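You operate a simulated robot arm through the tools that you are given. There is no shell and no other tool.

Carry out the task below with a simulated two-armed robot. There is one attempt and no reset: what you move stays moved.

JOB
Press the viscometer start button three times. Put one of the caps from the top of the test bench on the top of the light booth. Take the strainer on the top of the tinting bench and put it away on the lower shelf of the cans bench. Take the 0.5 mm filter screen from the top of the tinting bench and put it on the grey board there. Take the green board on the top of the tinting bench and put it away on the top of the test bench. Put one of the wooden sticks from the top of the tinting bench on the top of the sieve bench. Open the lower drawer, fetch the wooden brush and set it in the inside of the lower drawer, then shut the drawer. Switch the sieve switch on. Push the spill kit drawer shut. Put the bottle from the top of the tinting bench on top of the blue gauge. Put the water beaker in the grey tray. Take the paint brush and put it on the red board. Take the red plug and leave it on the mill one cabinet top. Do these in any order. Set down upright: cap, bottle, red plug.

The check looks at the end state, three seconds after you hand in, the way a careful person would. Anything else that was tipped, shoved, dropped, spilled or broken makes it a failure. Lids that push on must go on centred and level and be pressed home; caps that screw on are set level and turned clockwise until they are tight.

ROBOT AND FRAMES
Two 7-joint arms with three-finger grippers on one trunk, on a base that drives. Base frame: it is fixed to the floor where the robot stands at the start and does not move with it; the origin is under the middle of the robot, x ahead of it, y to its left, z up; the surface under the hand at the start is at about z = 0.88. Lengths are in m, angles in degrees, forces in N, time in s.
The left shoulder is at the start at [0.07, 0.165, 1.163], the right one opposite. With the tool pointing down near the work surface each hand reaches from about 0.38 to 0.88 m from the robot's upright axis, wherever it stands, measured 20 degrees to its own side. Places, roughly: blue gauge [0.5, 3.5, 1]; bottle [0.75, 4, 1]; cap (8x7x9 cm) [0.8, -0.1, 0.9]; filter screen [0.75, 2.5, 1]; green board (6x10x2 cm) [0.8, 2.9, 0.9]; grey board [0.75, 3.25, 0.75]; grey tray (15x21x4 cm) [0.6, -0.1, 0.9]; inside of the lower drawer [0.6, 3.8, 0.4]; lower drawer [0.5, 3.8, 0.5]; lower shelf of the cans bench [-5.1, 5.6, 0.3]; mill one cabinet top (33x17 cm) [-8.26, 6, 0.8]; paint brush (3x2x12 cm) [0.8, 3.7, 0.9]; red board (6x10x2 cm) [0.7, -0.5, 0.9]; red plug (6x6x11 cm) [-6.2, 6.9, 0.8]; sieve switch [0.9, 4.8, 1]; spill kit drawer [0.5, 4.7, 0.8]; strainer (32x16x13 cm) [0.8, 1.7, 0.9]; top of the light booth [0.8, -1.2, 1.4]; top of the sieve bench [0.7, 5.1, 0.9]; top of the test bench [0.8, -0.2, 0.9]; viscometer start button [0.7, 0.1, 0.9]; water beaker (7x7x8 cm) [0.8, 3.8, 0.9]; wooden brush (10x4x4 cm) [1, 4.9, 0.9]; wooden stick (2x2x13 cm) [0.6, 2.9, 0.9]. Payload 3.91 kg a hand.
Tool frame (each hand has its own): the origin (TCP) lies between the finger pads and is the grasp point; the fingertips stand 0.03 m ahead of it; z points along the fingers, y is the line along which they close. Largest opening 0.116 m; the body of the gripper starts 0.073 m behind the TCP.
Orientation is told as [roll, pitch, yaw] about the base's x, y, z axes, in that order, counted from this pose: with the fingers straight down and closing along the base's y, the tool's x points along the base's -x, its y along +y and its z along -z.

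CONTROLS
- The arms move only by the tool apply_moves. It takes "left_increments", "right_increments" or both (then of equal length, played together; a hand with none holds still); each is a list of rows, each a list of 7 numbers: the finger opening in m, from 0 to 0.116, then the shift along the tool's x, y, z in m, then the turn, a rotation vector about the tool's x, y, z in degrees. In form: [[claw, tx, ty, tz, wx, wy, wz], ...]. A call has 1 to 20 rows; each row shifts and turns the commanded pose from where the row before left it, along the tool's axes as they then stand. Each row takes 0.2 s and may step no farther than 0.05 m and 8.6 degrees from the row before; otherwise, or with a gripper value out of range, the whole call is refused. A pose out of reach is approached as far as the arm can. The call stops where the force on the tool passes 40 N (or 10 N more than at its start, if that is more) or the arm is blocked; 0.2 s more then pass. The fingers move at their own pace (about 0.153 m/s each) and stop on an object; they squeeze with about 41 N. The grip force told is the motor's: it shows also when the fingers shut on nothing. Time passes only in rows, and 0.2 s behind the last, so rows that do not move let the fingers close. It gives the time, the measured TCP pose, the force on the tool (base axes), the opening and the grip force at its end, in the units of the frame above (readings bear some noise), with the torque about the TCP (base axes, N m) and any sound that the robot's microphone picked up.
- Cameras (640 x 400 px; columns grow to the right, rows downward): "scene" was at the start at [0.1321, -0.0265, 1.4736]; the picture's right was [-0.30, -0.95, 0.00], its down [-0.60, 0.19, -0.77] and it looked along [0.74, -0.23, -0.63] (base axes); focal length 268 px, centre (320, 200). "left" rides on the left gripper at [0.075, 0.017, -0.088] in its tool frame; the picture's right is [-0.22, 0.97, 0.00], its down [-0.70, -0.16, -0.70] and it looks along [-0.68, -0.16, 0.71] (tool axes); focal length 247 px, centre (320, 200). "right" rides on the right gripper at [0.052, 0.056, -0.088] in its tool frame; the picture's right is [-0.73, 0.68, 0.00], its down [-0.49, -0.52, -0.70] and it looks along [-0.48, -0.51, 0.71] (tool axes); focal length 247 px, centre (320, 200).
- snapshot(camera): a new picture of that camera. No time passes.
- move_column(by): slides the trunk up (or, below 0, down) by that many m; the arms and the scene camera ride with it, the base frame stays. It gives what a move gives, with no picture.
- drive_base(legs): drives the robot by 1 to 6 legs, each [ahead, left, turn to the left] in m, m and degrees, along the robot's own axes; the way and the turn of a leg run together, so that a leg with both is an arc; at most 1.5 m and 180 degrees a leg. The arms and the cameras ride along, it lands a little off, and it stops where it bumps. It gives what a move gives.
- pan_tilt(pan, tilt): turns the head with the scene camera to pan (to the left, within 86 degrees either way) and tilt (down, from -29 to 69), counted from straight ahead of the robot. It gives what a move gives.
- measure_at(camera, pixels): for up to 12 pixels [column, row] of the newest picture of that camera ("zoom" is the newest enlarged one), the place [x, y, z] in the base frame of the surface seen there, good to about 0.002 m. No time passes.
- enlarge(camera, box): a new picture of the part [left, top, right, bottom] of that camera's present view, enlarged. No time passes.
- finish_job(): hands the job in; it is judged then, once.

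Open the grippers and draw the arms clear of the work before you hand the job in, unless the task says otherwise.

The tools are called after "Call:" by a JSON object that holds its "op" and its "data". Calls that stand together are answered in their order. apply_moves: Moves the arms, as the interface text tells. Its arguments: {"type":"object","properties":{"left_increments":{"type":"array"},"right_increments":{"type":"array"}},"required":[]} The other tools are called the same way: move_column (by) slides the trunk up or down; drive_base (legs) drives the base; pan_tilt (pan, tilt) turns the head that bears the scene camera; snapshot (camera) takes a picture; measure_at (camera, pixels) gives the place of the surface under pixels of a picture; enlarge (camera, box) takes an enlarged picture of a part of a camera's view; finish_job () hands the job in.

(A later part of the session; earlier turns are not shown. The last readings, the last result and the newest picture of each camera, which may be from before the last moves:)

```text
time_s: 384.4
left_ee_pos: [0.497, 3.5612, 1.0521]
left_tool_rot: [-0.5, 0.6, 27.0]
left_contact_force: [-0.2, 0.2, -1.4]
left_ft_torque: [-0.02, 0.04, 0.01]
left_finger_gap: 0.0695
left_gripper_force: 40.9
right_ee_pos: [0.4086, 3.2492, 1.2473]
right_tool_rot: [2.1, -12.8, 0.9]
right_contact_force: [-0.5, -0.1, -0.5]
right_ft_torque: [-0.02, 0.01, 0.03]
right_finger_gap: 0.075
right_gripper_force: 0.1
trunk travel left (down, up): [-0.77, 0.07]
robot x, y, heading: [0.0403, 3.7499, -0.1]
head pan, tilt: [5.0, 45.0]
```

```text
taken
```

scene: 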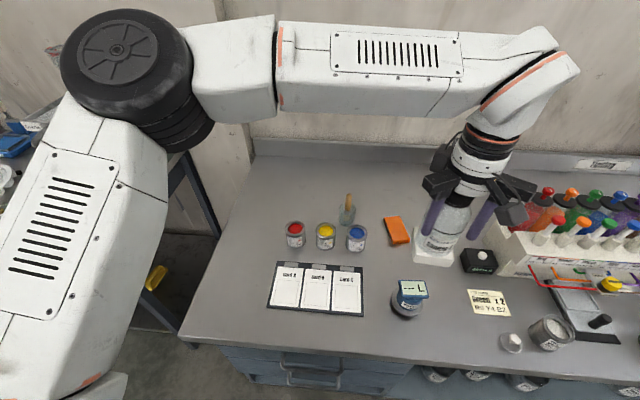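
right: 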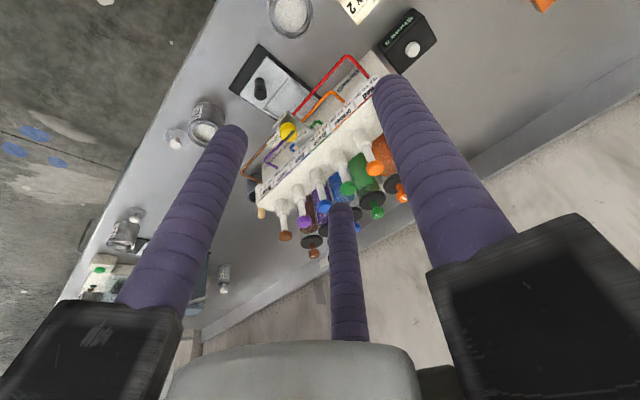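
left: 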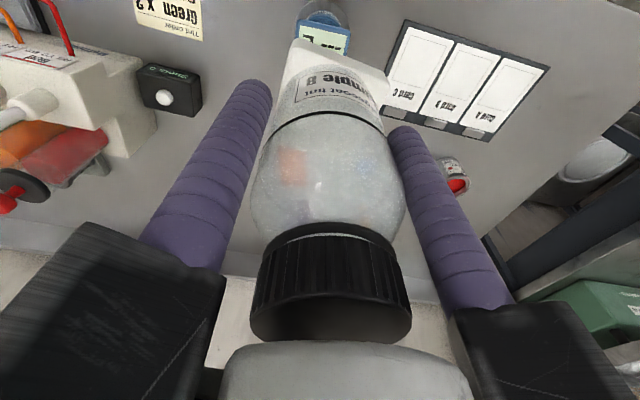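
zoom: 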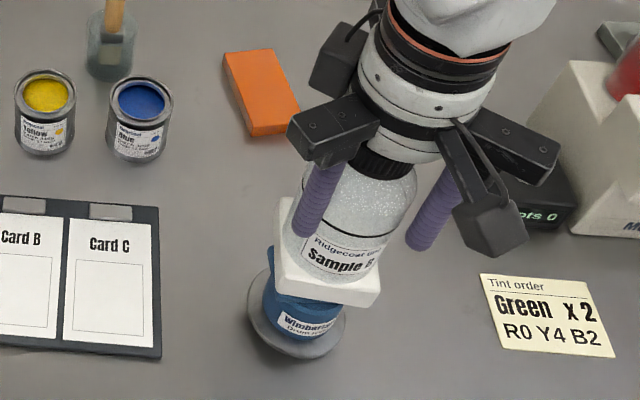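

I measure the block's lower front corners and the gauge edges visible beneath to double-check centring.

Call:
{"op": "measure_at", "data": {"camera": "zoom", "pixels": [[280, 275], [372, 290], [282, 205], [376, 270], [320, 288], [265, 290], [340, 318], [300, 350], [252, 310], [345, 325]]}}

```text
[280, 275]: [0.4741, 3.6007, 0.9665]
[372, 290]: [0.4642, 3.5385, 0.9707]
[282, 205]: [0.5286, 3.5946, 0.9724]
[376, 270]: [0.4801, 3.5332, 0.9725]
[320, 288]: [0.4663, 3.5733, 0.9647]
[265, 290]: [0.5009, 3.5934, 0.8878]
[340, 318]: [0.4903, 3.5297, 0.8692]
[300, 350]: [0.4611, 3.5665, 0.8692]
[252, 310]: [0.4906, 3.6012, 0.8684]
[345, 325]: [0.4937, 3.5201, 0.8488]
```

The block is centred over the plate within ~1–2 mm. I lower gently to contact.

Call:
{"op": "apply_moves", "data": {"left_increments": [[0.055, 0, 0, 0.003, 0, 0, 0], [0.055, 0, 0, 0.002, 0, 0, 0], [0.055, 0, 0, 0.0015, 0, 0, 0], [0.055, 0, 0, 0, 0, 0, 0]]}}

Call:
{"op": "apply_moves", "data": {"left_increments": [[0.055, 0, 0, 0.0015, 0, 0, 0], [0.055, 0, 0, 0, 0, 0, 0]]}}

```text
time_s: 385.4
left_ee_pos: [0.497, 3.5615, 1.0439]
left_tool_rot: [-0.7, 0.6, 27.0]
left_contact_force: [0.0, -0.3, -0.4]
left_ft_torque: [-0.02, -0.04, 0.0]
left_finger_gap: 0.0696
left_gripper_force: 41.2
right_ee_pos: [0.4094, 3.2494, 1.2479]
right_tool_rot: [2.1, -12.8, 0.9]
right_contact_force: [-0.4, 0.2, 0.5]
right_ft_torque: [0.0, 0.0, -0.01]
right_finger_gap: 0.0751
right_gripper_force: 0.0
trunk travel left (down, up): [-0.77, 0.07]
robot x, y, heading: [0.0434, 3.7533, 0.1]
head pan, tilt: [5.0, 45.0]
```

```text
time_s: 386.0
left_ee_pos: [0.4987, 3.5626, 1.0443]
left_tool_rot: [-0.7, 0.4, 27.0]
left_contact_force: [-0.6, 0.9, 7.3]
left_ft_torque: [0.43, 0.06, -0.02]
left_finger_gap: 0.0696
left_gripper_force: 40.6
right_ee_pos: [0.4085, 3.2496, 1.2475]
right_tool_rot: [1.9, -12.7, 1.0]
right_contact_force: [0.1, 0.5, -0.2]
right_ft_torque: [-0.02, -0.05, 0.01]
right_finger_gap: 0.0748
right_gripper_force: 0.0
trunk travel left (down, up): [-0.77, 0.07]
robot x, y, heading: [0.0434, 3.7525, 0.2]
head pan, tilt: [5.0, 45.0]
```

Contact (+7.3 N). I ease half a millimetre and open slowly.

Call:
{"op": "apply_moves", "data": {"left_increments": [[0.055, 0, 0, -0.0007, 0, 0, 0], [0.068, 0, 0, 0, 0, 0, 0], [0.071, 0, 0, 0, 0, 0, 0], [0.074, 0, 0, 0, 0, 0, 0], [0.078, 0, 0, 0, 0, 0, 0], [0.084, 0, 0, 0, 0, 0, 0], [0.09, 0, 0, 0, 0, 0, 0], [0.09, 0, 0, 0, 0, 0, 0]]}}

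Call:
{"op": "enlarge", "data": {"camera": "scene", "box": [350, 200, 480, 330]}}

```text
time_s: 387.8
left_ee_pos: [0.4965, 3.5623, 1.0444]
left_tool_rot: [-0.6, 0.6, 27.0]
left_contact_force: [-0.4, 1.3, -0.8]
left_ft_torque: [0.01, 0.0, 0.04]
left_finger_gap: 0.0898
left_gripper_force: 0.0
right_ee_pos: [0.4078, 3.2482, 1.2485]
right_tool_rot: [2.1, -12.8, 0.9]
right_contact_force: [0.0, -0.6, -0.1]
right_ft_torque: [0.01, -0.01, 0.01]
right_finger_gap: 0.0751
right_gripper_force: 0.1
trunk travel left (down, up): [-0.77, 0.07]
robot x, y, heading: [0.0414, 3.755, 0.0]
head pan, tilt: [5.0, 45.0]
```

```text
3.08 times, centred on (415, 265) of scene
```

zoom: 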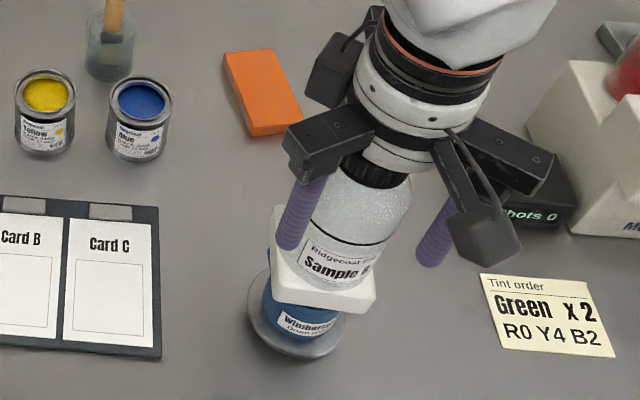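

The bottle stands on the gauge. I lift the hand straight up slowly, clear of the cap.

Call:
{"op": "apply_moves", "data": {"left_increments": [[0.09, 0, 0, -0.01, 0, 0, 0], [0.09, 0, 0, -0.02, 0, 0, 0], [0.09, 0, 0, -0.03, 0, 0, 0], [0.09, 0, 0, -0.04, 0, 0, 0], [0.09, 0, 0, -0.04, 0, 0, 0], [0.09, 0, 0, -0.03, 0, 0, 0], [0.09, 0, 0, 0, 0, 0, 0]]}}

Call:
{"op": "snapshot", "data": {"camera": "scene"}}

```text
time_s: 389.4
left_ee_pos: [0.4975, 3.5651, 1.2143]
left_tool_rot: [-0.5, 0.5, 27.1]
left_contact_force: [0.1, 0.3, -0.5]
left_ft_torque: [0.01, 0.0, 0.02]
left_finger_gap: 0.0898
left_gripper_force: 0.1
right_ee_pos: [0.4092, 3.2498, 1.2475]
right_tool_rot: [2.0, -12.8, 0.9]
right_contact_force: [0.0, -0.3, 0.3]
right_ft_torque: [-0.01, 0.01, 0.02]
right_finger_gap: 0.0751
right_gripper_force: 0.1
trunk travel left (down, up): [-0.77, 0.07]
robot x, y, heading: [0.0398, 3.7553, 0.4]
head pan, tilt: [5.0, 45.0]
```

```text
taken
```

scene: 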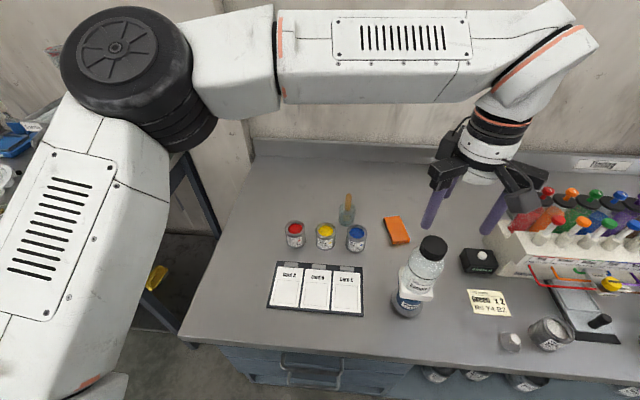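

The bottle stands upright on the blue gauge. Next the paint brush in the jar: I move the left hand aside and straighten the right hand while bringing it forward.

Call:
{"op": "apply_moves", "data": {"left_increments": [[0.09, 0, 0, -0.04, 0, 0, 0], [0.09, -0.01, 0.03, 0, 0, 0, 0], [0.09, -0.01, 0.04, 0, 0, 0, 0], [0.09, -0.01, 0.04, 0, 0, 0, 0], [0.09, -0.01, 0.04, 0, 0, 0, 0], [0.09, -0.01, 0.04, 0, 0, 0, 0], [0.09, -0.01, 0.04, 0, 0, 0, 0], [0.09, 0, 0.04, 0, 0, 0, 0], [0.09, 0.02, 0.04, 0, 0, 0, 0], [0.09, 0.02, 0.03, 0, 0, 0, 0], [0.09, 0, 0, 0, 0, 0, 0]], "right_increments": [[0.075, 0, 0, 0, 0, 0, 0], [0.075, 0, 0, 0, 0, 0, 0], [0.075, -0.03, 0, 0, 0, 0, 0], [0.06, -0.03, 0, 0, 0, 6.4, 0], [0.05, -0.03, 0, 0, 0, 6.4, 0], [0.04, -0.03, 0.0, 0, 0, 0, 0], [0.04, -0.02, 0.03, 0, 0, 0, 0], [0.04, 0, 0.04, 0, 0, 0, 0], [0.04, 0, 0.04, 0, 0, 0, 0], [0.04, 0, 0.04, 0, 0, 0, 0], [0.04, 0, 0, 0, 0, 0, 0]]}}

Call:
{"op": "snapshot", "data": {"camera": "scene"}}

```text
time_s: 391.8
left_ee_pos: [0.3594, 3.8764, 1.2509]
left_tool_rot: [-0.5, 0.6, 26.9]
left_contact_force: [0.0, -0.4, 0.0]
left_ft_torque: [0.0, 0.04, 0.04]
left_finger_gap: 0.09
left_gripper_force: 0.1
right_ee_pos: [0.5445, 3.4009, 1.2687]
right_tool_rot: [2.1, 0.0, 1.3]
right_contact_force: [0.3, -0.5, 0.1]
right_ft_torque: [0.07, 0.02, 0.0]
right_finger_gap: 0.0399
right_gripper_force: 0.1
trunk travel left (down, up): [-0.77, 0.07]
robot x, y, heading: [0.0439, 3.7518, -0.2]
head pan, tilt: [5.0, 45.0]
```

```text
taken
```

scene: 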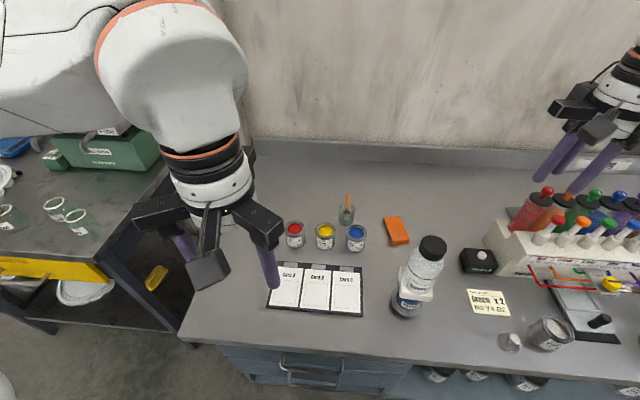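

I zoom on the paint brush in its jar at (347,210) and measure handle, ferrule and rim.

Call:
{"op": "enlarge", "data": {"camera": "scene", "box": [320, 180, 380, 235]}}

```text
7.27 times, centred on (350, 208) of scene
```

zoom: 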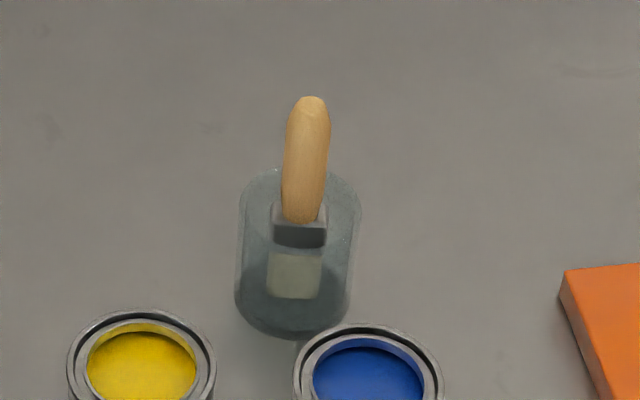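

Call:
{"op": "measure_at", "data": {"camera": "zoom", "pixels": [[310, 102], [312, 130], [305, 160], [302, 190], [300, 212], [300, 240], [295, 280], [290, 160], [325, 150], [245, 200], [358, 200], [300, 168]]}}

```text
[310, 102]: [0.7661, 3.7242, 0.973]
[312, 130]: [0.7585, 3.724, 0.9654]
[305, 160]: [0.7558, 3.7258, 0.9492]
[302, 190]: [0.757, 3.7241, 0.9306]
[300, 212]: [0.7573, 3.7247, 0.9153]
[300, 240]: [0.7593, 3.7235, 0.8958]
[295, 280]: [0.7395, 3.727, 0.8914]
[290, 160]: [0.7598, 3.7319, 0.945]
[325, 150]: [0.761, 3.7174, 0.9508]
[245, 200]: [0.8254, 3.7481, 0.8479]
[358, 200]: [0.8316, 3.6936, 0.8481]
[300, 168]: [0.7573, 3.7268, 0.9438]
```

Handle centre ≈ (0.765, 3.7245), radius ~0.009, z 0.915–0.974. I bring the right hand above it, levelling and turning to yaw 30°.

Call:
{"op": "apply_moves", "data": {"right_increments": [[0.045, 0, 0, 0, 2.1, 0, 0], [0.045, -0.0228, 0.0319, 0, 0, 0, 0], [0.045, -0.0228, 0.0319, 0, 0, 0, 0], [0.045, -0.0228, 0.0319, 0, 0, 0, 0], [0.045, -0.0228, 0.0319, 0, 0, 0, 0], [0.045, -0.0228, 0.0319, 0, 0, 0, 0], [0.045, -0.0228, 0.0319, 0, 0, 0, 0], [0.045, -0.0228, 0.0319, 0, 0, 0, 0], [0.045, -0.0228, 0.0319, 0, 0, 0, 0], [0.045, -0.0228, 0.0319, 0, 0, 0, 0], [0.045, -0.0228, 0.0319, 0, 0, 0, 0], [0.045, 0, 0, 0.02, 0, 0, -7.2], [0.045, 0, 0, 0.03, 0, 0, -7.2], [0.045, 0, 0, 0.04, 0, 0, -7.2], [0.045, 0, 0, 0.04, 0, 0, -7.1], [0.045, 0, 0, 0.04, 0, 0, 0], [0.045, 0, 0, 0, 0, 0, 0]]}}

Call:
{"op": "snapshot", "data": {"camera": "right"}}

Call:
{"op": "snapshot", "data": {"camera": "scene"}}

```text
time_s: 395.4
left_ee_pos: [0.3598, 3.8776, 1.2508]
left_tool_rot: [-0.6, 0.6, 27.1]
left_contact_force: [-0.7, 0.0, 0.4]
left_ft_torque: [0.03, -0.01, -0.02]
left_finger_gap: 0.09
left_gripper_force: 0.1
right_ee_pos: [0.7629, 3.7257, 1.0978]
right_tool_rot: [-0.2, 0.0, 30.1]
right_contact_force: [0.0, -1.1, -0.1]
right_ft_torque: [0.04, -0.02, -0.01]
right_finger_gap: 0.045
right_gripper_force: 0.0
trunk travel left (down, up): [-0.77, 0.07]
robot x, y, heading: [0.0418, 3.7503, 0.0]
head pan, tilt: [5.0, 45.0]
```

```text
taken
```

right: 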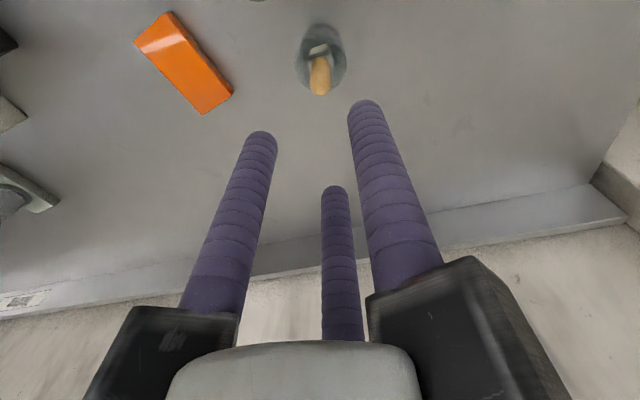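

```text
taken
```

scene: 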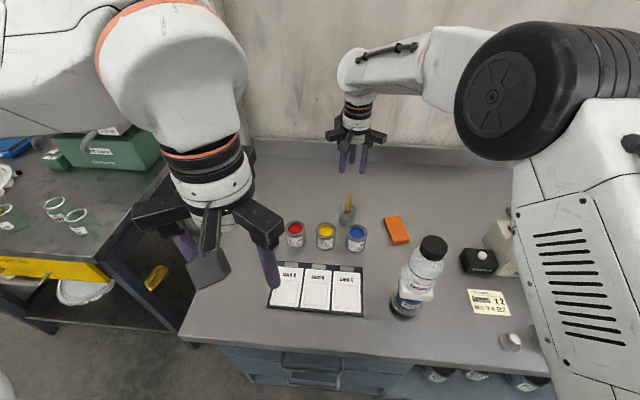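

I measure the handle's top from the hand camera, then descend.

Call:
{"op": "measure_at", "data": {"camera": "right", "pixels": [[320, 88], [312, 80], [329, 80], [319, 70], [320, 60]]}}

Call:
{"op": "measure_at", "data": {"camera": "scene", "pixels": [[500, 100], [520, 155], [470, 130], [430, 100], [520, 220]]}}

```text
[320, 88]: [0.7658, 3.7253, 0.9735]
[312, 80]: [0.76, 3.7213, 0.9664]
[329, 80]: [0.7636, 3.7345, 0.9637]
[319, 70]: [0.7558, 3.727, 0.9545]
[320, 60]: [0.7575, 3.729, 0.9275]
```

```text
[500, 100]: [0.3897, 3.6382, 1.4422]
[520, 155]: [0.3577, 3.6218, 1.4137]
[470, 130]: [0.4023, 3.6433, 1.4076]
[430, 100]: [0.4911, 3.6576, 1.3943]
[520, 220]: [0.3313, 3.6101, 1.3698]
```

The handle centre is (0.765, 3.7265). I descend in two stages, checking the forearm stays clear of the bottle.

Call:
{"op": "apply_moves", "data": {"right_increments": [[0.045, -0.002, -0.0005, 0.03, 0, 0, 0], [0.045, 0, 0, 0.03, 0, 0, 0], [0.045, 0, 0, 0.02, 0, 0, 0], [0.045, 0, 0, 0, 0, 0, 0]]}}

Call:
{"op": "snapshot", "data": {"camera": "scene"}}

Call:
{"op": "snapshot", "data": {"camera": "right"}}

```text
time_s: 396.4
left_ee_pos: [0.3596, 3.8757, 1.2507]
left_tool_rot: [-0.5, 0.6, 27.0]
left_contact_force: [-0.4, 0.7, 0.9]
left_ft_torque: [0.01, -0.01, 0.0]
left_finger_gap: 0.0903
left_gripper_force: 0.2
right_ee_pos: [0.7652, 3.7284, 1.0192]
right_tool_rot: [-0.2, 0.1, 29.9]
right_contact_force: [0.7, 0.2, 0.0]
right_ft_torque: [0.03, 0.01, -0.02]
right_finger_gap: 0.045
right_gripper_force: 0.1
trunk travel left (down, up): [-0.77, 0.07]
robot x, y, heading: [0.0423, 3.7533, 0.1]
head pan, tilt: [5.0, 45.0]
```

```text
taken
```

scene: 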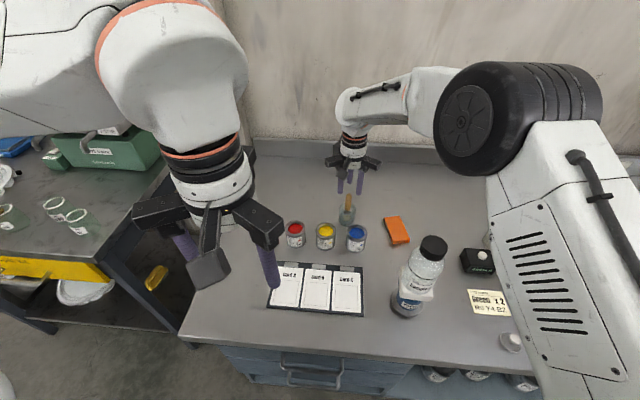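

```text
taken
```

right: 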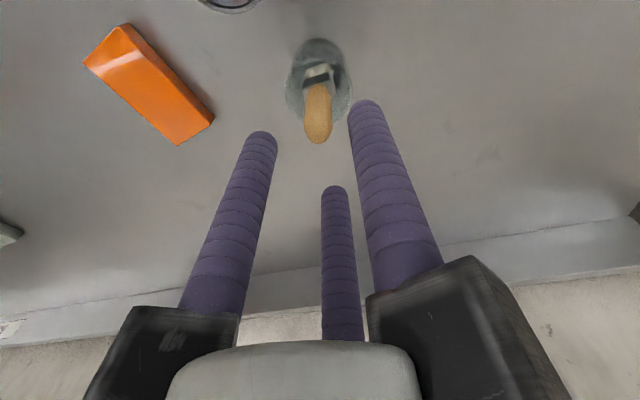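

The forearm is well above the bottle. I finish the descent to z≈0.947 and close on the handle.

Call:
{"op": "apply_moves", "data": {"right_increments": [[0.045, 0.001, -0.0017, 0.025, 0, 0, 0], [0.045, 0, 0, 0.025, 0, 0, 0], [0.045, 0, 0, 0.022, 0, 0, 0], [0.045, 0, 0, 0, 0, 0, 0]]}}

Call:
{"op": "snapshot", "data": {"camera": "right"}}

Call:
{"op": "apply_moves", "data": {"right_increments": [[0.035, 0, 0, 0, 0, 0, 0], [0.028, 0, 0, 0, 0, 0, 0], [0.02, 0, 0, 0, 0, 0, 0], [0.01, 0, 0, 0, 0, 0, 0], [0.005, 0, 0, 0, 0, 0, 0]]}}

Call:
{"op": "snapshot", "data": {"camera": "right"}}

```text
time_s: 397.4
left_ee_pos: [0.36, 3.8776, 1.2502]
left_tool_rot: [-0.6, 0.5, 27.0]
left_contact_force: [0.0, 0.4, 0.0]
left_ft_torque: [0.02, -0.03, 0.01]
left_finger_gap: 0.09
left_gripper_force: 0.1
right_ee_pos: [0.7657, 3.7244, 0.9452]
right_tool_rot: [-0.1, 0.0, 30.0]
right_contact_force: [-0.8, -0.3, 0.3]
right_ft_torque: [0.01, -0.01, -0.01]
right_finger_gap: 0.0448
right_gripper_force: 0.0
trunk travel left (down, up): [-0.77, 0.07]
robot x, y, heading: [0.0417, 3.7514, 0.1]
head pan, tilt: [5.0, 45.0]
```

```text
taken
```

right: 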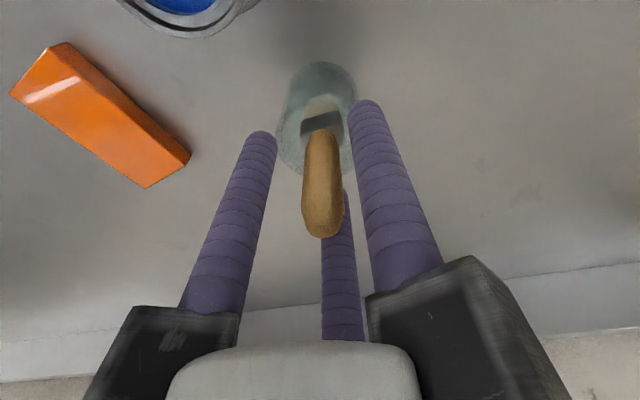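

```text
time_s: 398.6
left_ee_pos: [0.3601, 3.8773, 1.2512]
left_tool_rot: [-0.6, 0.5, 27.0]
left_contact_force: [-1.1, 0.3, 0.6]
left_ft_torque: [-0.01, -0.02, 0.02]
left_finger_gap: 0.0901
left_gripper_force: 0.0
right_ee_pos: [0.7664, 3.7247, 0.9472]
right_tool_rot: [-0.2, 0.0, 29.9]
right_contact_force: [-1.0, -0.3, 1.5]
right_ft_torque: [-0.04, -0.03, -0.03]
right_finger_gap: 0.0173
right_gripper_force: 40.8
trunk travel left (down, up): [-0.77, 0.07]
robot x, y, heading: [0.0437, 3.7563, 0.2]
head pan, tilt: [5.0, 45.0]
```

```text
taken
```

right: 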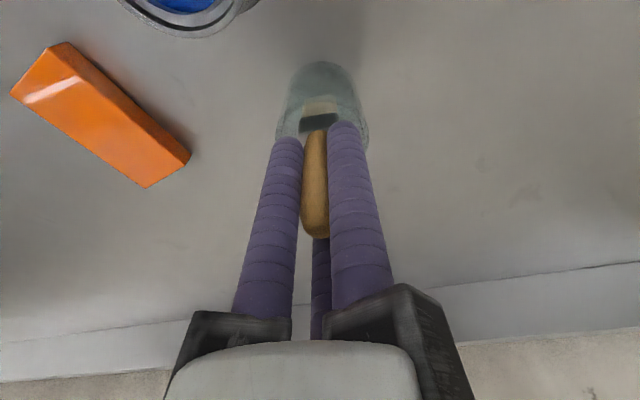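

Handle gripped at 0.017 m. I lift straight up slowly out of the jar.

Call:
{"op": "apply_moves", "data": {"right_increments": [[0.005, 0, 0, -0.01, 0, 0, 0], [0.005, 0, 0, -0.015, 0, 0, 0], [0.005, 0, 0, -0.02, 0, 0, 0], [0.005, 0, 0, -0.02, 0, 0, 0], [0.005, 0, 0, -0.03, 0, 0, 0], [0.005, 0, 0, -0.03, 0, 0, 0], [0.005, 0, 0, -0.04, 0, 0, 0], [0.005, 0, 0, -0.045, 0, 0, 0], [0.005, 0, 0, -0.045, 0, 0, 0], [0.005, 0, 0, -0.03, 0, 0, 0], [0.005, 0, 0, 0, 0, 0, 0]]}}

Call:
{"op": "snapshot", "data": {"camera": "scene"}}

Call:
{"op": "enlarge", "data": {"camera": "scene", "box": [310, 110, 410, 230]}}

```text
time_s: 401.0
left_ee_pos: [0.3611, 3.8765, 1.2501]
left_tool_rot: [-0.6, 0.6, 27.0]
left_contact_force: [0.6, 0.4, 0.5]
left_ft_torque: [0.01, 0.03, 0.01]
left_finger_gap: 0.0901
left_gripper_force: 0.0
right_ee_pos: [0.7687, 3.7254, 1.234]
right_tool_rot: [0.0, 0.1, 30.0]
right_contact_force: [1.0, 0.6, -0.6]
right_ft_torque: [0.0, 0.01, 0.0]
right_finger_gap: 0.0174
right_gripper_force: 41.0
trunk travel left (down, up): [-0.77, 0.07]
robot x, y, heading: [0.0411, 3.7541, 0.1]
head pan, tilt: [5.0, 45.0]
```

```text
taken
```

scene: 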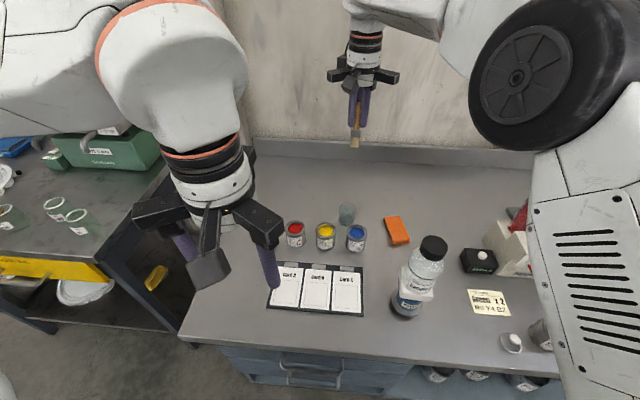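

```text
3.33 times, centred on (360, 170) of scene
```

zoom: 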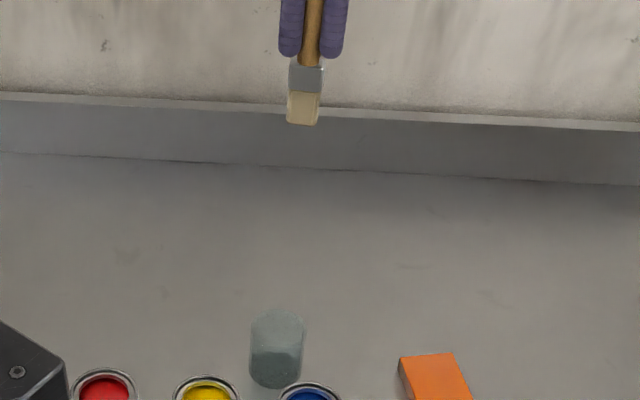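

The brush is out; jar undisturbed. I measure the brush tip's distance below the TCP.

Call:
{"op": "measure_at", "data": {"camera": "zoom", "pixels": [[303, 120], [304, 100], [305, 75], [292, 100], [317, 100], [312, 30]]}}

Call:
{"op": "apply_moves", "data": {"right_increments": [[0.005, 0.0346, 0.02, 0, 0, 0, 0], [0.005, 0.0346, 0.02, 0, 0, 0, 0], [0.005, 0.0346, 0.02, 0, 0, 0, 0], [0.005, 0.04, -0.01, 0, 0, 0, 0], [0.005, 0.04, -0.01, 0, 0, 0, 0], [0.005, 0.04, -0.02, 0, 0, 0, 0], [0.005, 0.04, -0.02, 0, 0, 0, 0], [0.005, 0.03, -0.03, 0, 0, 0, 0], [0.005, 0.02, -0.035, 0, 0, 0, 0], [0.005, 0.02, -0.035, 0, 0, 0, 0], [0.005, 0, 0, 0, 0, 0, 0]]}}

Call:
{"op": "snapshot", "data": {"camera": "scene"}}

```text
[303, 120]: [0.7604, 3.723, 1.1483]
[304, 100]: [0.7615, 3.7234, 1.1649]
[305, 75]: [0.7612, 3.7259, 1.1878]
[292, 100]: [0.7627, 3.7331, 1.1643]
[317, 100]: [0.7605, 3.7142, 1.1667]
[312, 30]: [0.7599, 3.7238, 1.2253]
```

```text
time_s: 403.4
left_ee_pos: [0.3595, 3.8786, 1.2506]
left_tool_rot: [-0.7, 0.6, 27.1]
left_contact_force: [0.2, 0.4, 0.1]
left_ft_torque: [-0.02, 0.01, -0.03]
left_finger_gap: 0.0901
left_gripper_force: 0.1
right_ee_pos: [0.5277, 3.4736, 1.2334]
right_tool_rot: [-0.2, 0.0, 30.0]
right_contact_force: [0.0, 0.5, -0.6]
right_ft_torque: [-0.04, -0.04, -0.03]
right_finger_gap: 0.017
right_gripper_force: 41.2
trunk travel left (down, up): [-0.77, 0.07]
robot x, y, heading: [0.0457, 3.7556, 0.1]
head pan, tilt: [5.0, 45.0]
```

```text
taken
```

scene: 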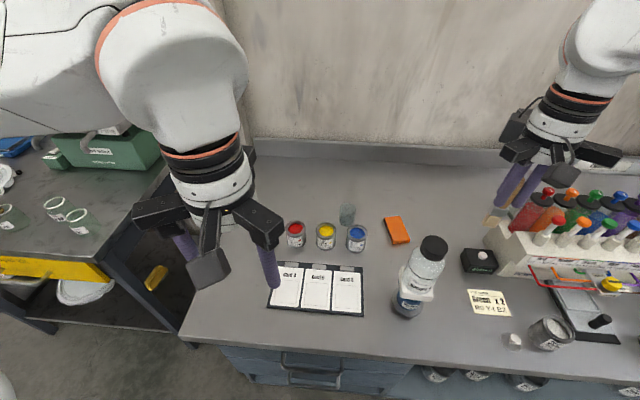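

The brush extends ~0.087 m beyond the TCP. I drive back to the test bench with it held upright.

Call:
{"op": "drive_base", "data": {"legs": [[-0.45, 0, 0], [0, -1.4, 0], [0, -1.4, 0]]}}

Call:
{"op": "drive_base", "data": {"legs": [[0, -1.15, 0]]}}

Call:
{"op": "pan_tilt", "data": {"pan": 0, "tilt": 40}}

Call:
{"op": "snapshot", "data": {"camera": "scene"}}

```text
time_s: 419.3
left_ee_pos: [-0.1181, 1.0829, 1.2505]
left_tool_rot: [-0.6, 0.6, 27.1]
left_contact_force: [0.0, -0.8, -0.4]
left_ft_torque: [-0.01, -0.04, -0.01]
left_finger_gap: 0.09
left_gripper_force: 0.1
right_ee_pos: [0.0515, 0.6778, 1.234]
right_tool_rot: [-0.1, 0.0, 30.0]
right_contact_force: [0.2, -0.4, 0.1]
right_ft_torque: [0.0, -0.01, -0.01]
right_finger_gap: 0.0169
right_gripper_force: 41.4
trunk travel left (down, up): [-0.77, 0.07]
robot x, y, heading: [-0.4372, 0.9588, 0.1]
head pan, tilt: [5.0, 45.0]
```

```text
time_s: 425.2
left_ee_pos: [-0.126, -0.0901, 1.2496]
left_tool_rot: [-0.6, 0.7, 25.4]
left_contact_force: [-0.3, -0.6, 0.1]
left_ft_torque: [0.02, 0.02, 0.0]
left_finger_gap: 0.0902
left_gripper_force: 0.0
right_ee_pos: [0.0315, -0.4998, 1.2328]
right_tool_rot: [-0.1, 0.0, 28.5]
right_contact_force: [0.1, 0.1, -0.9]
right_ft_torque: [0.01, -0.01, 0.0]
right_finger_gap: 0.0166
right_gripper_force: 40.7
trunk travel left (down, up): [-0.77, 0.07]
robot x, y, heading: [-0.4474, -0.2057, -1.2]
head pan, tilt: [5.0, 45.0]
```

```text
time_s: 425.8
left_ee_pos: [-0.1256, -0.0906, 1.2503]
left_tool_rot: [-0.6, 0.5, 25.5]
left_contact_force: [0.2, -0.3, 0.1]
left_ft_torque: [0.02, 0.01, -0.01]
left_finger_gap: 0.0897
left_gripper_force: 0.0
right_ee_pos: [0.0315, -0.5003, 1.2318]
right_tool_rot: [-0.1, 0.1, 28.6]
right_contact_force: [-0.4, -0.9, -1.0]
right_ft_torque: [-0.02, -0.03, 0.03]
right_finger_gap: 0.0169
right_gripper_force: 41.1
trunk travel left (down, up): [-0.77, 0.07]
robot x, y, heading: [-0.4484, -0.2102, -1.3]
head pan, tilt: [0.0, 40.0]
```

```text
taken
```

scene: 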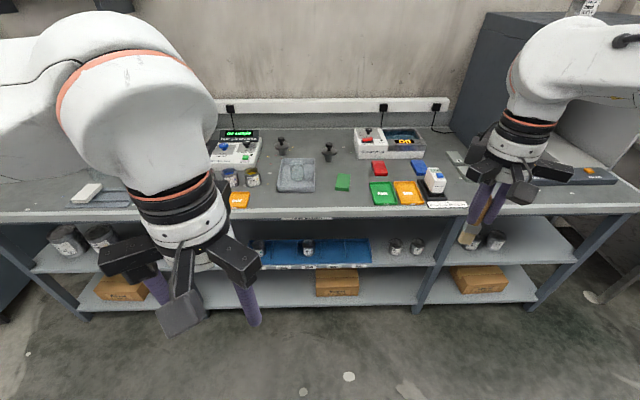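

I'm facing the test bench. I measure the front edge and the free area in front of the green board, plus the red board.

Call:
{"op": "measure_at", "data": {"camera": "scene", "pixels": [[340, 208], [340, 214], [300, 210], [343, 190], [343, 176], [371, 163], [386, 163], [374, 175], [389, 175], [360, 205], [330, 205], [320, 200]]}}

Call:
{"op": "enlarge", "data": {"camera": "scene", "box": [270, 140, 430, 225]}}

```text
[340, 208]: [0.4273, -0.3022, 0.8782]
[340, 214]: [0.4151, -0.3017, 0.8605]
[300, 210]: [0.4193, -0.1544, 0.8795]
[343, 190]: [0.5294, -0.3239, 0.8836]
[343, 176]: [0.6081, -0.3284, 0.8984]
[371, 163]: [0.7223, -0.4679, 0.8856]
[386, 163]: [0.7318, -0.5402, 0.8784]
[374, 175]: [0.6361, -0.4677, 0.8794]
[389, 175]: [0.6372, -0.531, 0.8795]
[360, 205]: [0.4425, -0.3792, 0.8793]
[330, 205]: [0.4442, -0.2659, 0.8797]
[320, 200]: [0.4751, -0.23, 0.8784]
```

```text
4.00 times, centred on (350, 182) of scene
```

zoom: 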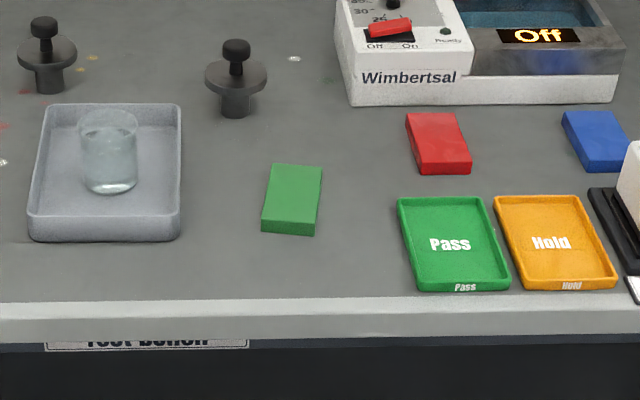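

Front edge x≈0.415; a free strip lies at y≈−0.255 between tray and green board. I drive to about (−0.28, −0.115) for the same lay-down manoeuvre used with the stick.

Call:
{"op": "drive_base", "data": {"legs": [[0.17, 0.1, 1.3]]}}

Call:
{"op": "snapshot", "data": {"camera": "scene"}}

```text
time_s: 427.4
left_ee_pos: [0.0436, 0.0125, 1.2519]
left_tool_rot: [-0.7, 0.5, 26.8]
left_contact_force: [-0.1, -0.7, 0.5]
left_ft_torque: [-0.03, 0.03, 0.01]
left_finger_gap: 0.0902
left_gripper_force: 0.1
right_ee_pos: [0.2104, -0.3941, 1.2331]
right_tool_rot: [-0.1, 0.0, 29.9]
right_contact_force: [0.2, -0.3, -0.6]
right_ft_torque: [-0.02, 0.0, 0.03]
right_finger_gap: 0.017
right_gripper_force: 40.9
trunk travel left (down, up): [-0.77, 0.07]
robot x, y, heading: [-0.2756, -0.1094, -0.0]
head pan, tilt: [0.0, 40.0]
```

```text
taken
```

scene: 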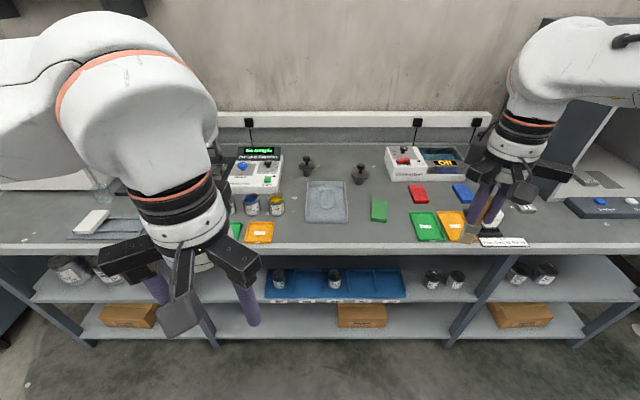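

I bring the right hand ahead to (0.385, −0.255) and pitch it forward to lay the brush horizontal.

Call:
{"op": "apply_moves", "data": {"right_increments": [[0.005, -0.0368, 0.0056, 0, 0, 0, 0], [0.005, -0.0368, 0.0056, 0, 0, 0, 0], [0.005, -0.0368, 0.0056, 0, 0, 0, 0], [0.005, -0.0368, 0.0056, 0, 0, 0, 0], [0.005, -0.0368, 0.0056, 0, 0, 0, 0], [0.005, -0.0368, 0.0056, 0, 0, 0, 0], [0.005, 0, 0, 0, 0, 0, 0]]}}

Call:
{"op": "apply_moves", "data": {"right_increments": [[0.005, 0, 0, 0, 4.0, -6.93, 0], [0.005, 0, 0, 0, 4.0, -6.93, 0], [0.005, 0, 0, 0, 4.0, -6.93, 0], [0.005, 0, 0, 0, 4.0, -6.93, 0], [0.005, 0, 0, 0, 4.0, -6.93, 0], [0.005, 0, 0, 0, 4.0, -6.93, 0], [0.005, 0, 0, 0, 4.0, -6.93, 0], [0.005, 0, 0, 0, 4.0, -6.93, 0], [0.005, 0, 0, 0, 4.0, -6.93, 0], [0.005, 0, 0, 0, 4.0, -6.93, 0], [0.005, 0, 0, 0, 4.0, -6.93, 0], [0.005, 0, 0, 0, 0, 0, 0], [0.005, 0, 0, 0, 0, 0, 0]]}}

Call:
{"op": "snapshot", "data": {"camera": "scene"}}

Call:
{"op": "snapshot", "data": {"camera": "right"}}

```text
time_s: 429.0
left_ee_pos: [0.0447, 0.0126, 1.2511]
left_tool_rot: [-0.6, 0.5, 26.8]
left_contact_force: [-0.3, 0.1, -0.4]
left_ft_torque: [0.01, -0.01, -0.04]
left_finger_gap: 0.0901
left_gripper_force: 0.0
right_ee_pos: [0.3858, -0.2531, 1.2339]
right_tool_rot: [-0.1, -0.1, 30.0]
right_contact_force: [-1.0, -0.1, -0.3]
right_ft_torque: [0.02, -0.05, 0.0]
right_finger_gap: 0.0166
right_gripper_force: 41.2
trunk travel left (down, up): [-0.77, 0.07]
robot x, y, heading: [-0.2715, -0.1091, 0.0]
head pan, tilt: [0.0, 40.0]
```

```text
time_s: 431.8
left_ee_pos: [0.0443, 0.0123, 1.2512]
left_tool_rot: [-0.5, 0.5, 26.8]
left_contact_force: [0.8, -0.7, 0.4]
left_ft_torque: [-0.02, -0.03, 0.01]
left_finger_gap: 0.0901
left_gripper_force: 0.1
right_ee_pos: [0.3849, -0.2681, 1.2275]
right_tool_rot: [-67.0, -55.6, 67.8]
right_contact_force: [0.4, -1.2, -0.7]
right_ft_torque: [0.02, 0.03, 0.01]
right_finger_gap: 0.0171
right_gripper_force: 40.6
right hand out of reach, approached as far as the arm can: row 7, 8
trunk travel left (down, up): [-0.77, 0.07]
robot x, y, heading: [-0.2723, -0.1074, 0.0]
head pan, tilt: [0.0, 40.0]
```

```text
taken
```

scene: 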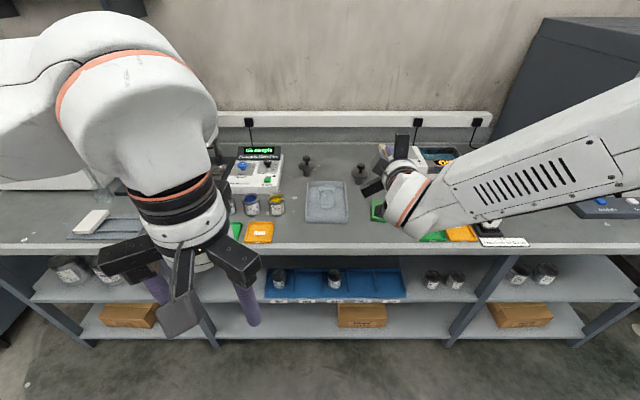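

```text
taken
```

right: 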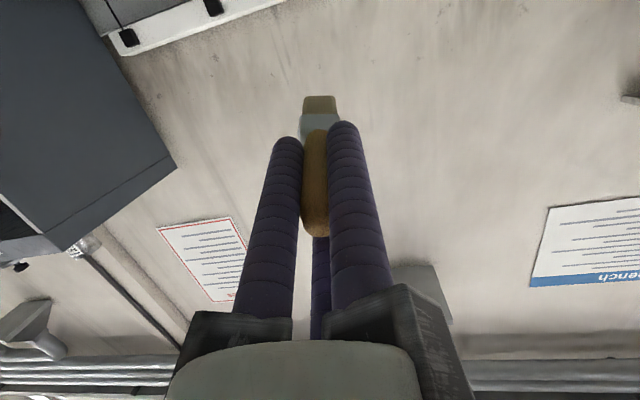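

The hand is ~13° nose-down. I lower it to about z=1.0 in front of the bench and then try to add the rest of the pitch.

Call:
{"op": "apply_moves", "data": {"right_increments": [[0.005, 0.0291, 0.0209, 0.008, 0, 0, 0], [0.005, 0.0291, 0.0209, 0.008, 0, 0, 0], [0.005, 0.0291, 0.0209, 0.008, 0, 0, 0], [0.005, 0.0291, 0.0209, 0.008, 0, 0, 0], [0.005, 0.0291, 0.0209, 0.008, 0, 0, 0], [0.005, 0.0291, 0.0209, 0.008, 0, 0, 0], [0.005, 0, 0, 0, 0, 0, 0]]}}

Call:
{"op": "apply_moves", "data": {"right_increments": [[0.005, 0, 0, 0, 3.1, -5.1, 0.3], [0.005, 0, 0, 0, 3.1, -5.1, 0.3], [0.005, 0, 0, 0, 0, 0, 0]]}}

Call:
{"op": "snapshot", "data": {"camera": "scene"}}

```text
time_s: 433.4
left_ee_pos: [0.0438, 0.0124, 1.2509]
left_tool_rot: [-0.6, 0.5, 26.8]
left_contact_force: [0.2, -0.6, 0.4]
left_ft_torque: [0.0, 0.01, 0.0]
left_finger_gap: 0.0902
left_gripper_force: 0.1
right_ee_pos: [0.3856, -0.2549, 1.0107]
right_tool_rot: [-67.0, -55.6, 67.8]
right_contact_force: [0.6, 0.1, -1.9]
right_ft_torque: [-0.02, 0.02, 0.0]
right_finger_gap: 0.017
right_gripper_force: 40.8
trunk travel left (down, up): [-0.77, 0.07]
robot x, y, heading: [-0.2713, -0.1069, 0.1]
head pan, tilt: [0.0, 40.0]
```

```text
time_s: 434.2
left_ee_pos: [0.0439, 0.0125, 1.2509]
left_tool_rot: [-0.6, 0.5, 26.8]
left_contact_force: [0.6, 0.5, 0.5]
left_ft_torque: [-0.01, -0.03, 0.01]
left_finger_gap: 0.0901
left_gripper_force: 0.1
right_ee_pos: [0.3856, -0.2527, 1.009]
right_tool_rot: [-88.6, -58.2, 86.0]
right_contact_force: [0.4, 0.9, 0.1]
right_ft_torque: [0.01, 0.02, -0.02]
right_finger_gap: 0.0169
right_gripper_force: 41.4
trunk travel left (down, up): [-0.77, 0.07]
robot x, y, heading: [-0.2751, -0.1073, 0.0]
head pan, tilt: [0.0, 40.0]
```

```text
taken
```

scene: 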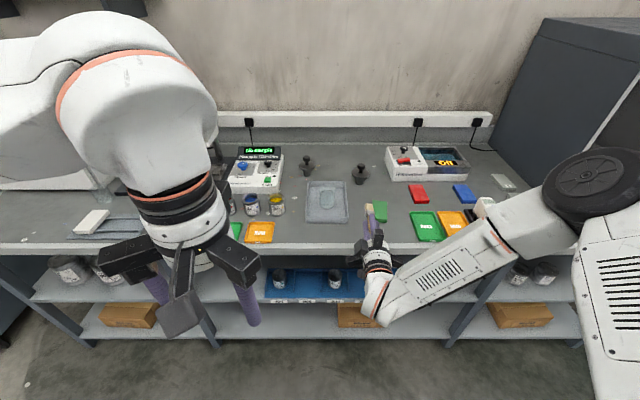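

The tool is now horizontal. I check the forearm's height over the boards on the right before lowering further.

Call:
{"op": "measure_at", "data": {"camera": "scene", "pixels": [[470, 250], [430, 285], [505, 225], [540, 220], [580, 195], [395, 300], [485, 205]]}}

Call:
{"op": "enlarge", "data": {"camera": "scene", "box": [300, 150, 560, 330]}}

```text
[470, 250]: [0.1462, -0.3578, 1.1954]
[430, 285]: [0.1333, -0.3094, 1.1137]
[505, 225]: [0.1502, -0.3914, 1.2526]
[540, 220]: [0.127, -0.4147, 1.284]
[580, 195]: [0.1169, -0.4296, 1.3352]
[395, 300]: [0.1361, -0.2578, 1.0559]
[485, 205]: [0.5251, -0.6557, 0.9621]
```

```text
2.22 times, centred on (430, 240) of scene
```

zoom: 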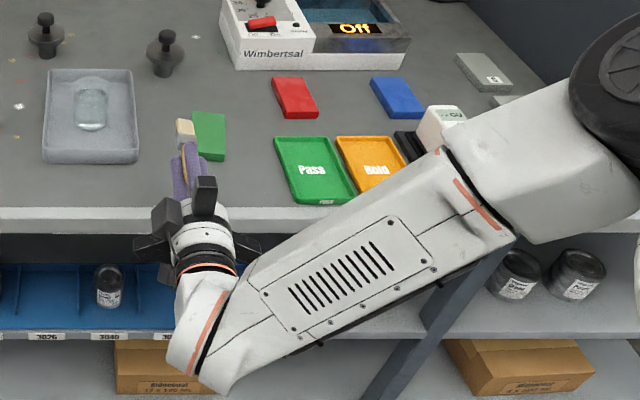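

The forearm is in front of the bench, well clear. I lower and advance to lay the brush over the strip (TCP ≈ (0.448, −0.255, 0.911)).

Call:
{"op": "apply_moves", "data": {"right_increments": [[0.005, 0.0292, 0.019, 0.0155, 0, 0, 0], [0.005, 0.0292, 0.019, 0.0155, 0, 0, 0], [0.005, 0.0118, 0.0072, 0.0167, 0, 0, 0], [0.005, 0.0118, 0.0072, 0.0167, 0, 0, 0], [0.005, 0, 0, 0, 0, 0, 0]]}}

Call:
{"op": "enlarge", "data": {"camera": "scene", "box": [300, 150, 460, 280]}}

Call:
{"op": "snapshot", "data": {"camera": "left"}}

```text
time_s: 435.4
left_ee_pos: [0.0449, 0.0132, 1.2499]
left_tool_rot: [-0.6, 0.4, 26.9]
left_contact_force: [-0.1, 0.8, -0.5]
left_ft_torque: [0.0, 0.02, 0.04]
left_finger_gap: 0.0899
left_gripper_force: 0.1
right_ee_pos: [0.4476, -0.2547, 0.9108]
right_tool_rot: [-88.4, -58.4, 86.0]
right_contact_force: [0.9, 0.3, 0.1]
right_ft_torque: [0.03, -0.02, 0.02]
right_finger_gap: 0.0169
right_gripper_force: 40.7
trunk travel left (down, up): [-0.77, 0.07]
robot x, y, heading: [-0.2741, -0.1102, -0.1]
head pan, tilt: [0.0, 40.0]
```

```text
3.08 times, centred on (380, 215) of scene
```

zoom: 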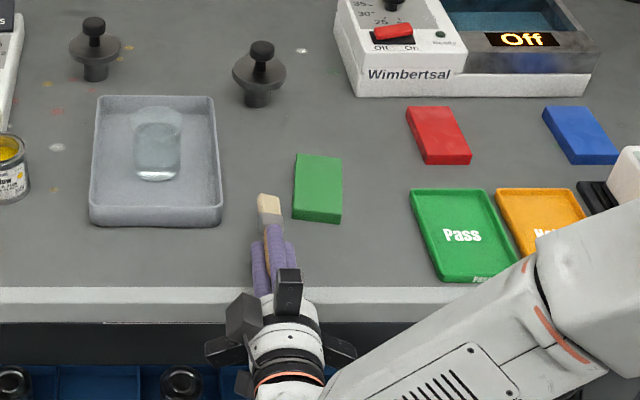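

```text
taken
```

left: 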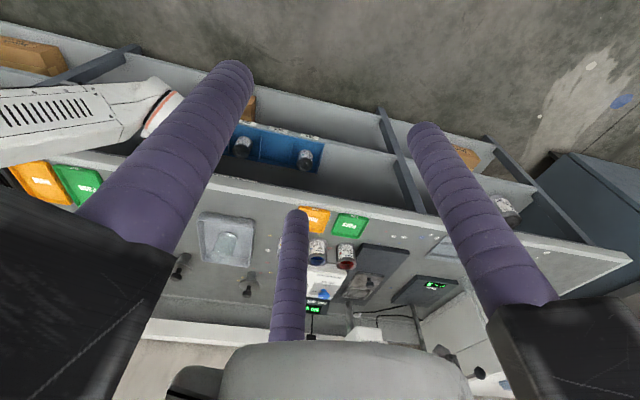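

The brush hovers ~1.5 cm over the free strip. I open slowly so it settles down between the lower prongs.

Call:
{"op": "apply_moves", "data": {"right_increments": [[0.019, 0, 0, 0, 0, 0, 0], [0.021, 0, 0, 0, 0, 0, 0], [0.023, 0, 0, 0, 0, 0, 0], [0.025, 0, 0, 0, 0, 0, 0], [0.028, 0, 0, 0, 0, 0, 0], [0.032, 0, 0, 0, 0, 0, 0], [0.038, 0, 0, 0, 0, 0, 0], [0.045, 0, 0, 0, 0, 0, 0], [0.045, 0, 0, 0, 0, 0, 0]]}}

Call:
{"op": "enlarge", "data": {"camera": "scene", "box": [300, 150, 460, 280]}}

```text
time_s: 437.4
left_ee_pos: [0.0449, 0.0134, 1.2496]
left_tool_rot: [-0.7, 0.6, 26.8]
left_contact_force: [0.2, 0.6, 0.5]
left_ft_torque: [-0.03, 0.0, -0.01]
left_finger_gap: 0.0899
left_gripper_force: 0.0
right_ee_pos: [0.4477, -0.2543, 0.9121]
right_tool_rot: [-88.4, -58.3, 85.8]
right_contact_force: [-0.4, -0.5, -0.7]
right_ft_torque: [-0.01, 0.01, -0.01]
right_finger_gap: 0.045
right_gripper_force: 0.1
trunk travel left (down, up): [-0.77, 0.07]
robot x, y, heading: [-0.272, -0.1131, 0.1]
head pan, tilt: [0.0, 40.0]
```

```text
3.08 times, centred on (380, 215) of scene
```

zoom: 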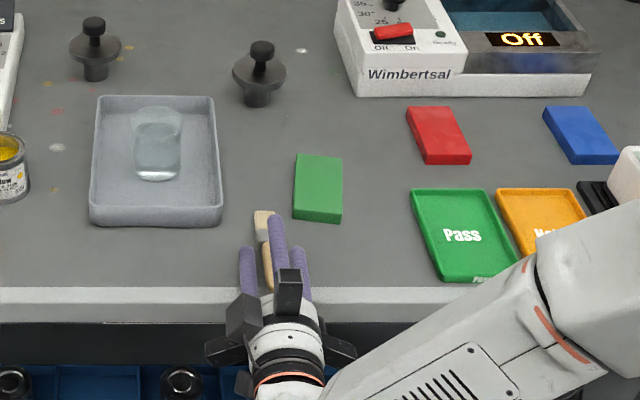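

The brush lies on the bench between the prongs. I withdraw straight back.

Call:
{"op": "apply_moves", "data": {"right_increments": [[0.045, 0, 0, -0.015, 0, 0, 0], [0.045, 0, 0, -0.03, 0, 0, 0], [0.045, 0, 0, -0.04, 0, 0, 0], [0.045, 0, 0, -0.04, 0, 0, 0], [0.045, 0, 0, 0, 0, 0, 0]]}}

Call:
{"op": "enlarge", "data": {"camera": "scene", "box": [300, 150, 460, 280]}}

```text
time_s: 438.6
left_ee_pos: [0.0461, 0.0136, 1.2503]
left_tool_rot: [-0.6, 0.6, 26.8]
left_contact_force: [0.5, 0.6, -0.2]
left_ft_torque: [-0.01, -0.02, 0.01]
left_finger_gap: 0.0899
left_gripper_force: 0.0
right_ee_pos: [0.3217, -0.2487, 0.9132]
right_tool_rot: [-88.4, -58.3, 85.9]
right_contact_force: [0.3, -0.5, 0.1]
right_ft_torque: [0.03, -0.01, 0.0]
right_finger_gap: 0.045
right_gripper_force: 0.1
trunk travel left (down, up): [-0.77, 0.07]
robot x, y, heading: [-0.2727, -0.1112, 0.0]
head pan, tilt: [0.0, 40.0]
```

```text
3.08 times, centred on (380, 215) of scene
```

zoom: 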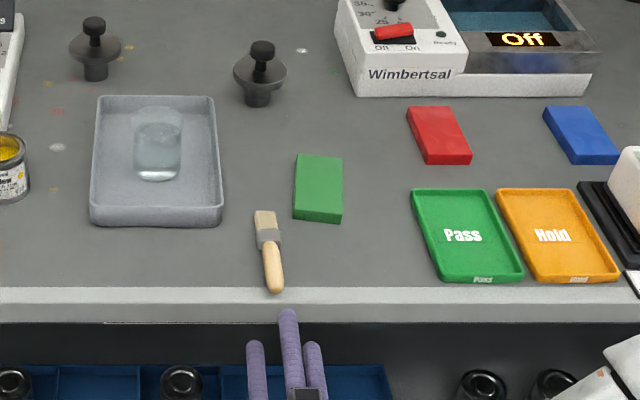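

The brush lies nicely on the strip. I turn the right hand back to vertical in front of the bench.

Call:
{"op": "apply_moves", "data": {"right_increments": [[0.045, 0, 0, 0, -4.2, 6.79, -0.39], [0.045, 0, 0, 0, -4.2, 6.79, -0.39], [0.045, 0, 0, 0, -4.2, 6.79, -0.39], [0.045, 0, 0, 0, -4.2, 6.79, -0.39], [0.045, 0, 0, 0, -4.2, 6.79, -0.39], [0.045, 0, 0, 0, -4.2, 6.79, -0.39], [0.045, 0, 0, 0, -4.2, 6.79, -0.39], [0.045, 0, 0, 0, -4.2, 6.79, -0.39], [0.045, 0, 0, 0, -4.2, 6.79, -0.39], [0.045, 0, 0, 0, -4.2, 6.79, -0.39], [0.045, 0, 0, 0, -4.2, 6.79, -0.39], [0.045, 0, 0, 0, 0, 0, 0], [0.045, 0, 0, 0, 0, 0, 0]]}}

Call:
{"op": "snapshot", "data": {"camera": "scene"}}

```text
time_s: 441.4
left_ee_pos: [0.045, 0.0126, 1.2491]
left_tool_rot: [-0.6, 0.5, 26.8]
left_contact_force: [-0.2, -1.0, -0.1]
left_ft_torque: [-0.01, 0.0, 0.0]
left_finger_gap: 0.0899
left_gripper_force: 0.1
right_ee_pos: [0.322, -0.2491, 0.9125]
right_tool_rot: [-2.8, 0.2, 31.7]
right_contact_force: [0.5, 1.1, 0.2]
right_ft_torque: [0.02, 0.01, 0.03]
right_finger_gap: 0.0454
right_gripper_force: 0.1
trunk travel left (down, up): [-0.77, 0.07]
robot x, y, heading: [-0.2716, -0.1068, 0.0]
head pan, tilt: [0.0, 40.0]
```

```text
taken
```

scene: 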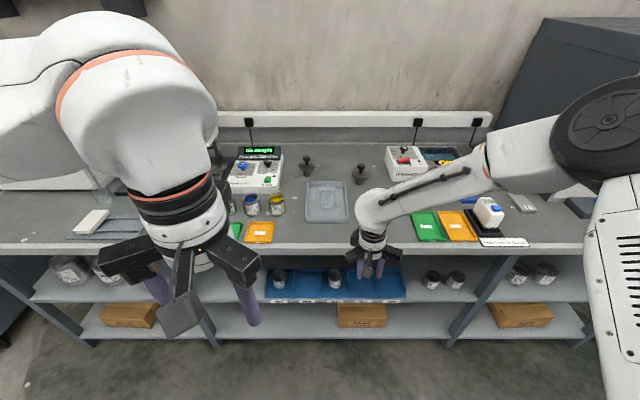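

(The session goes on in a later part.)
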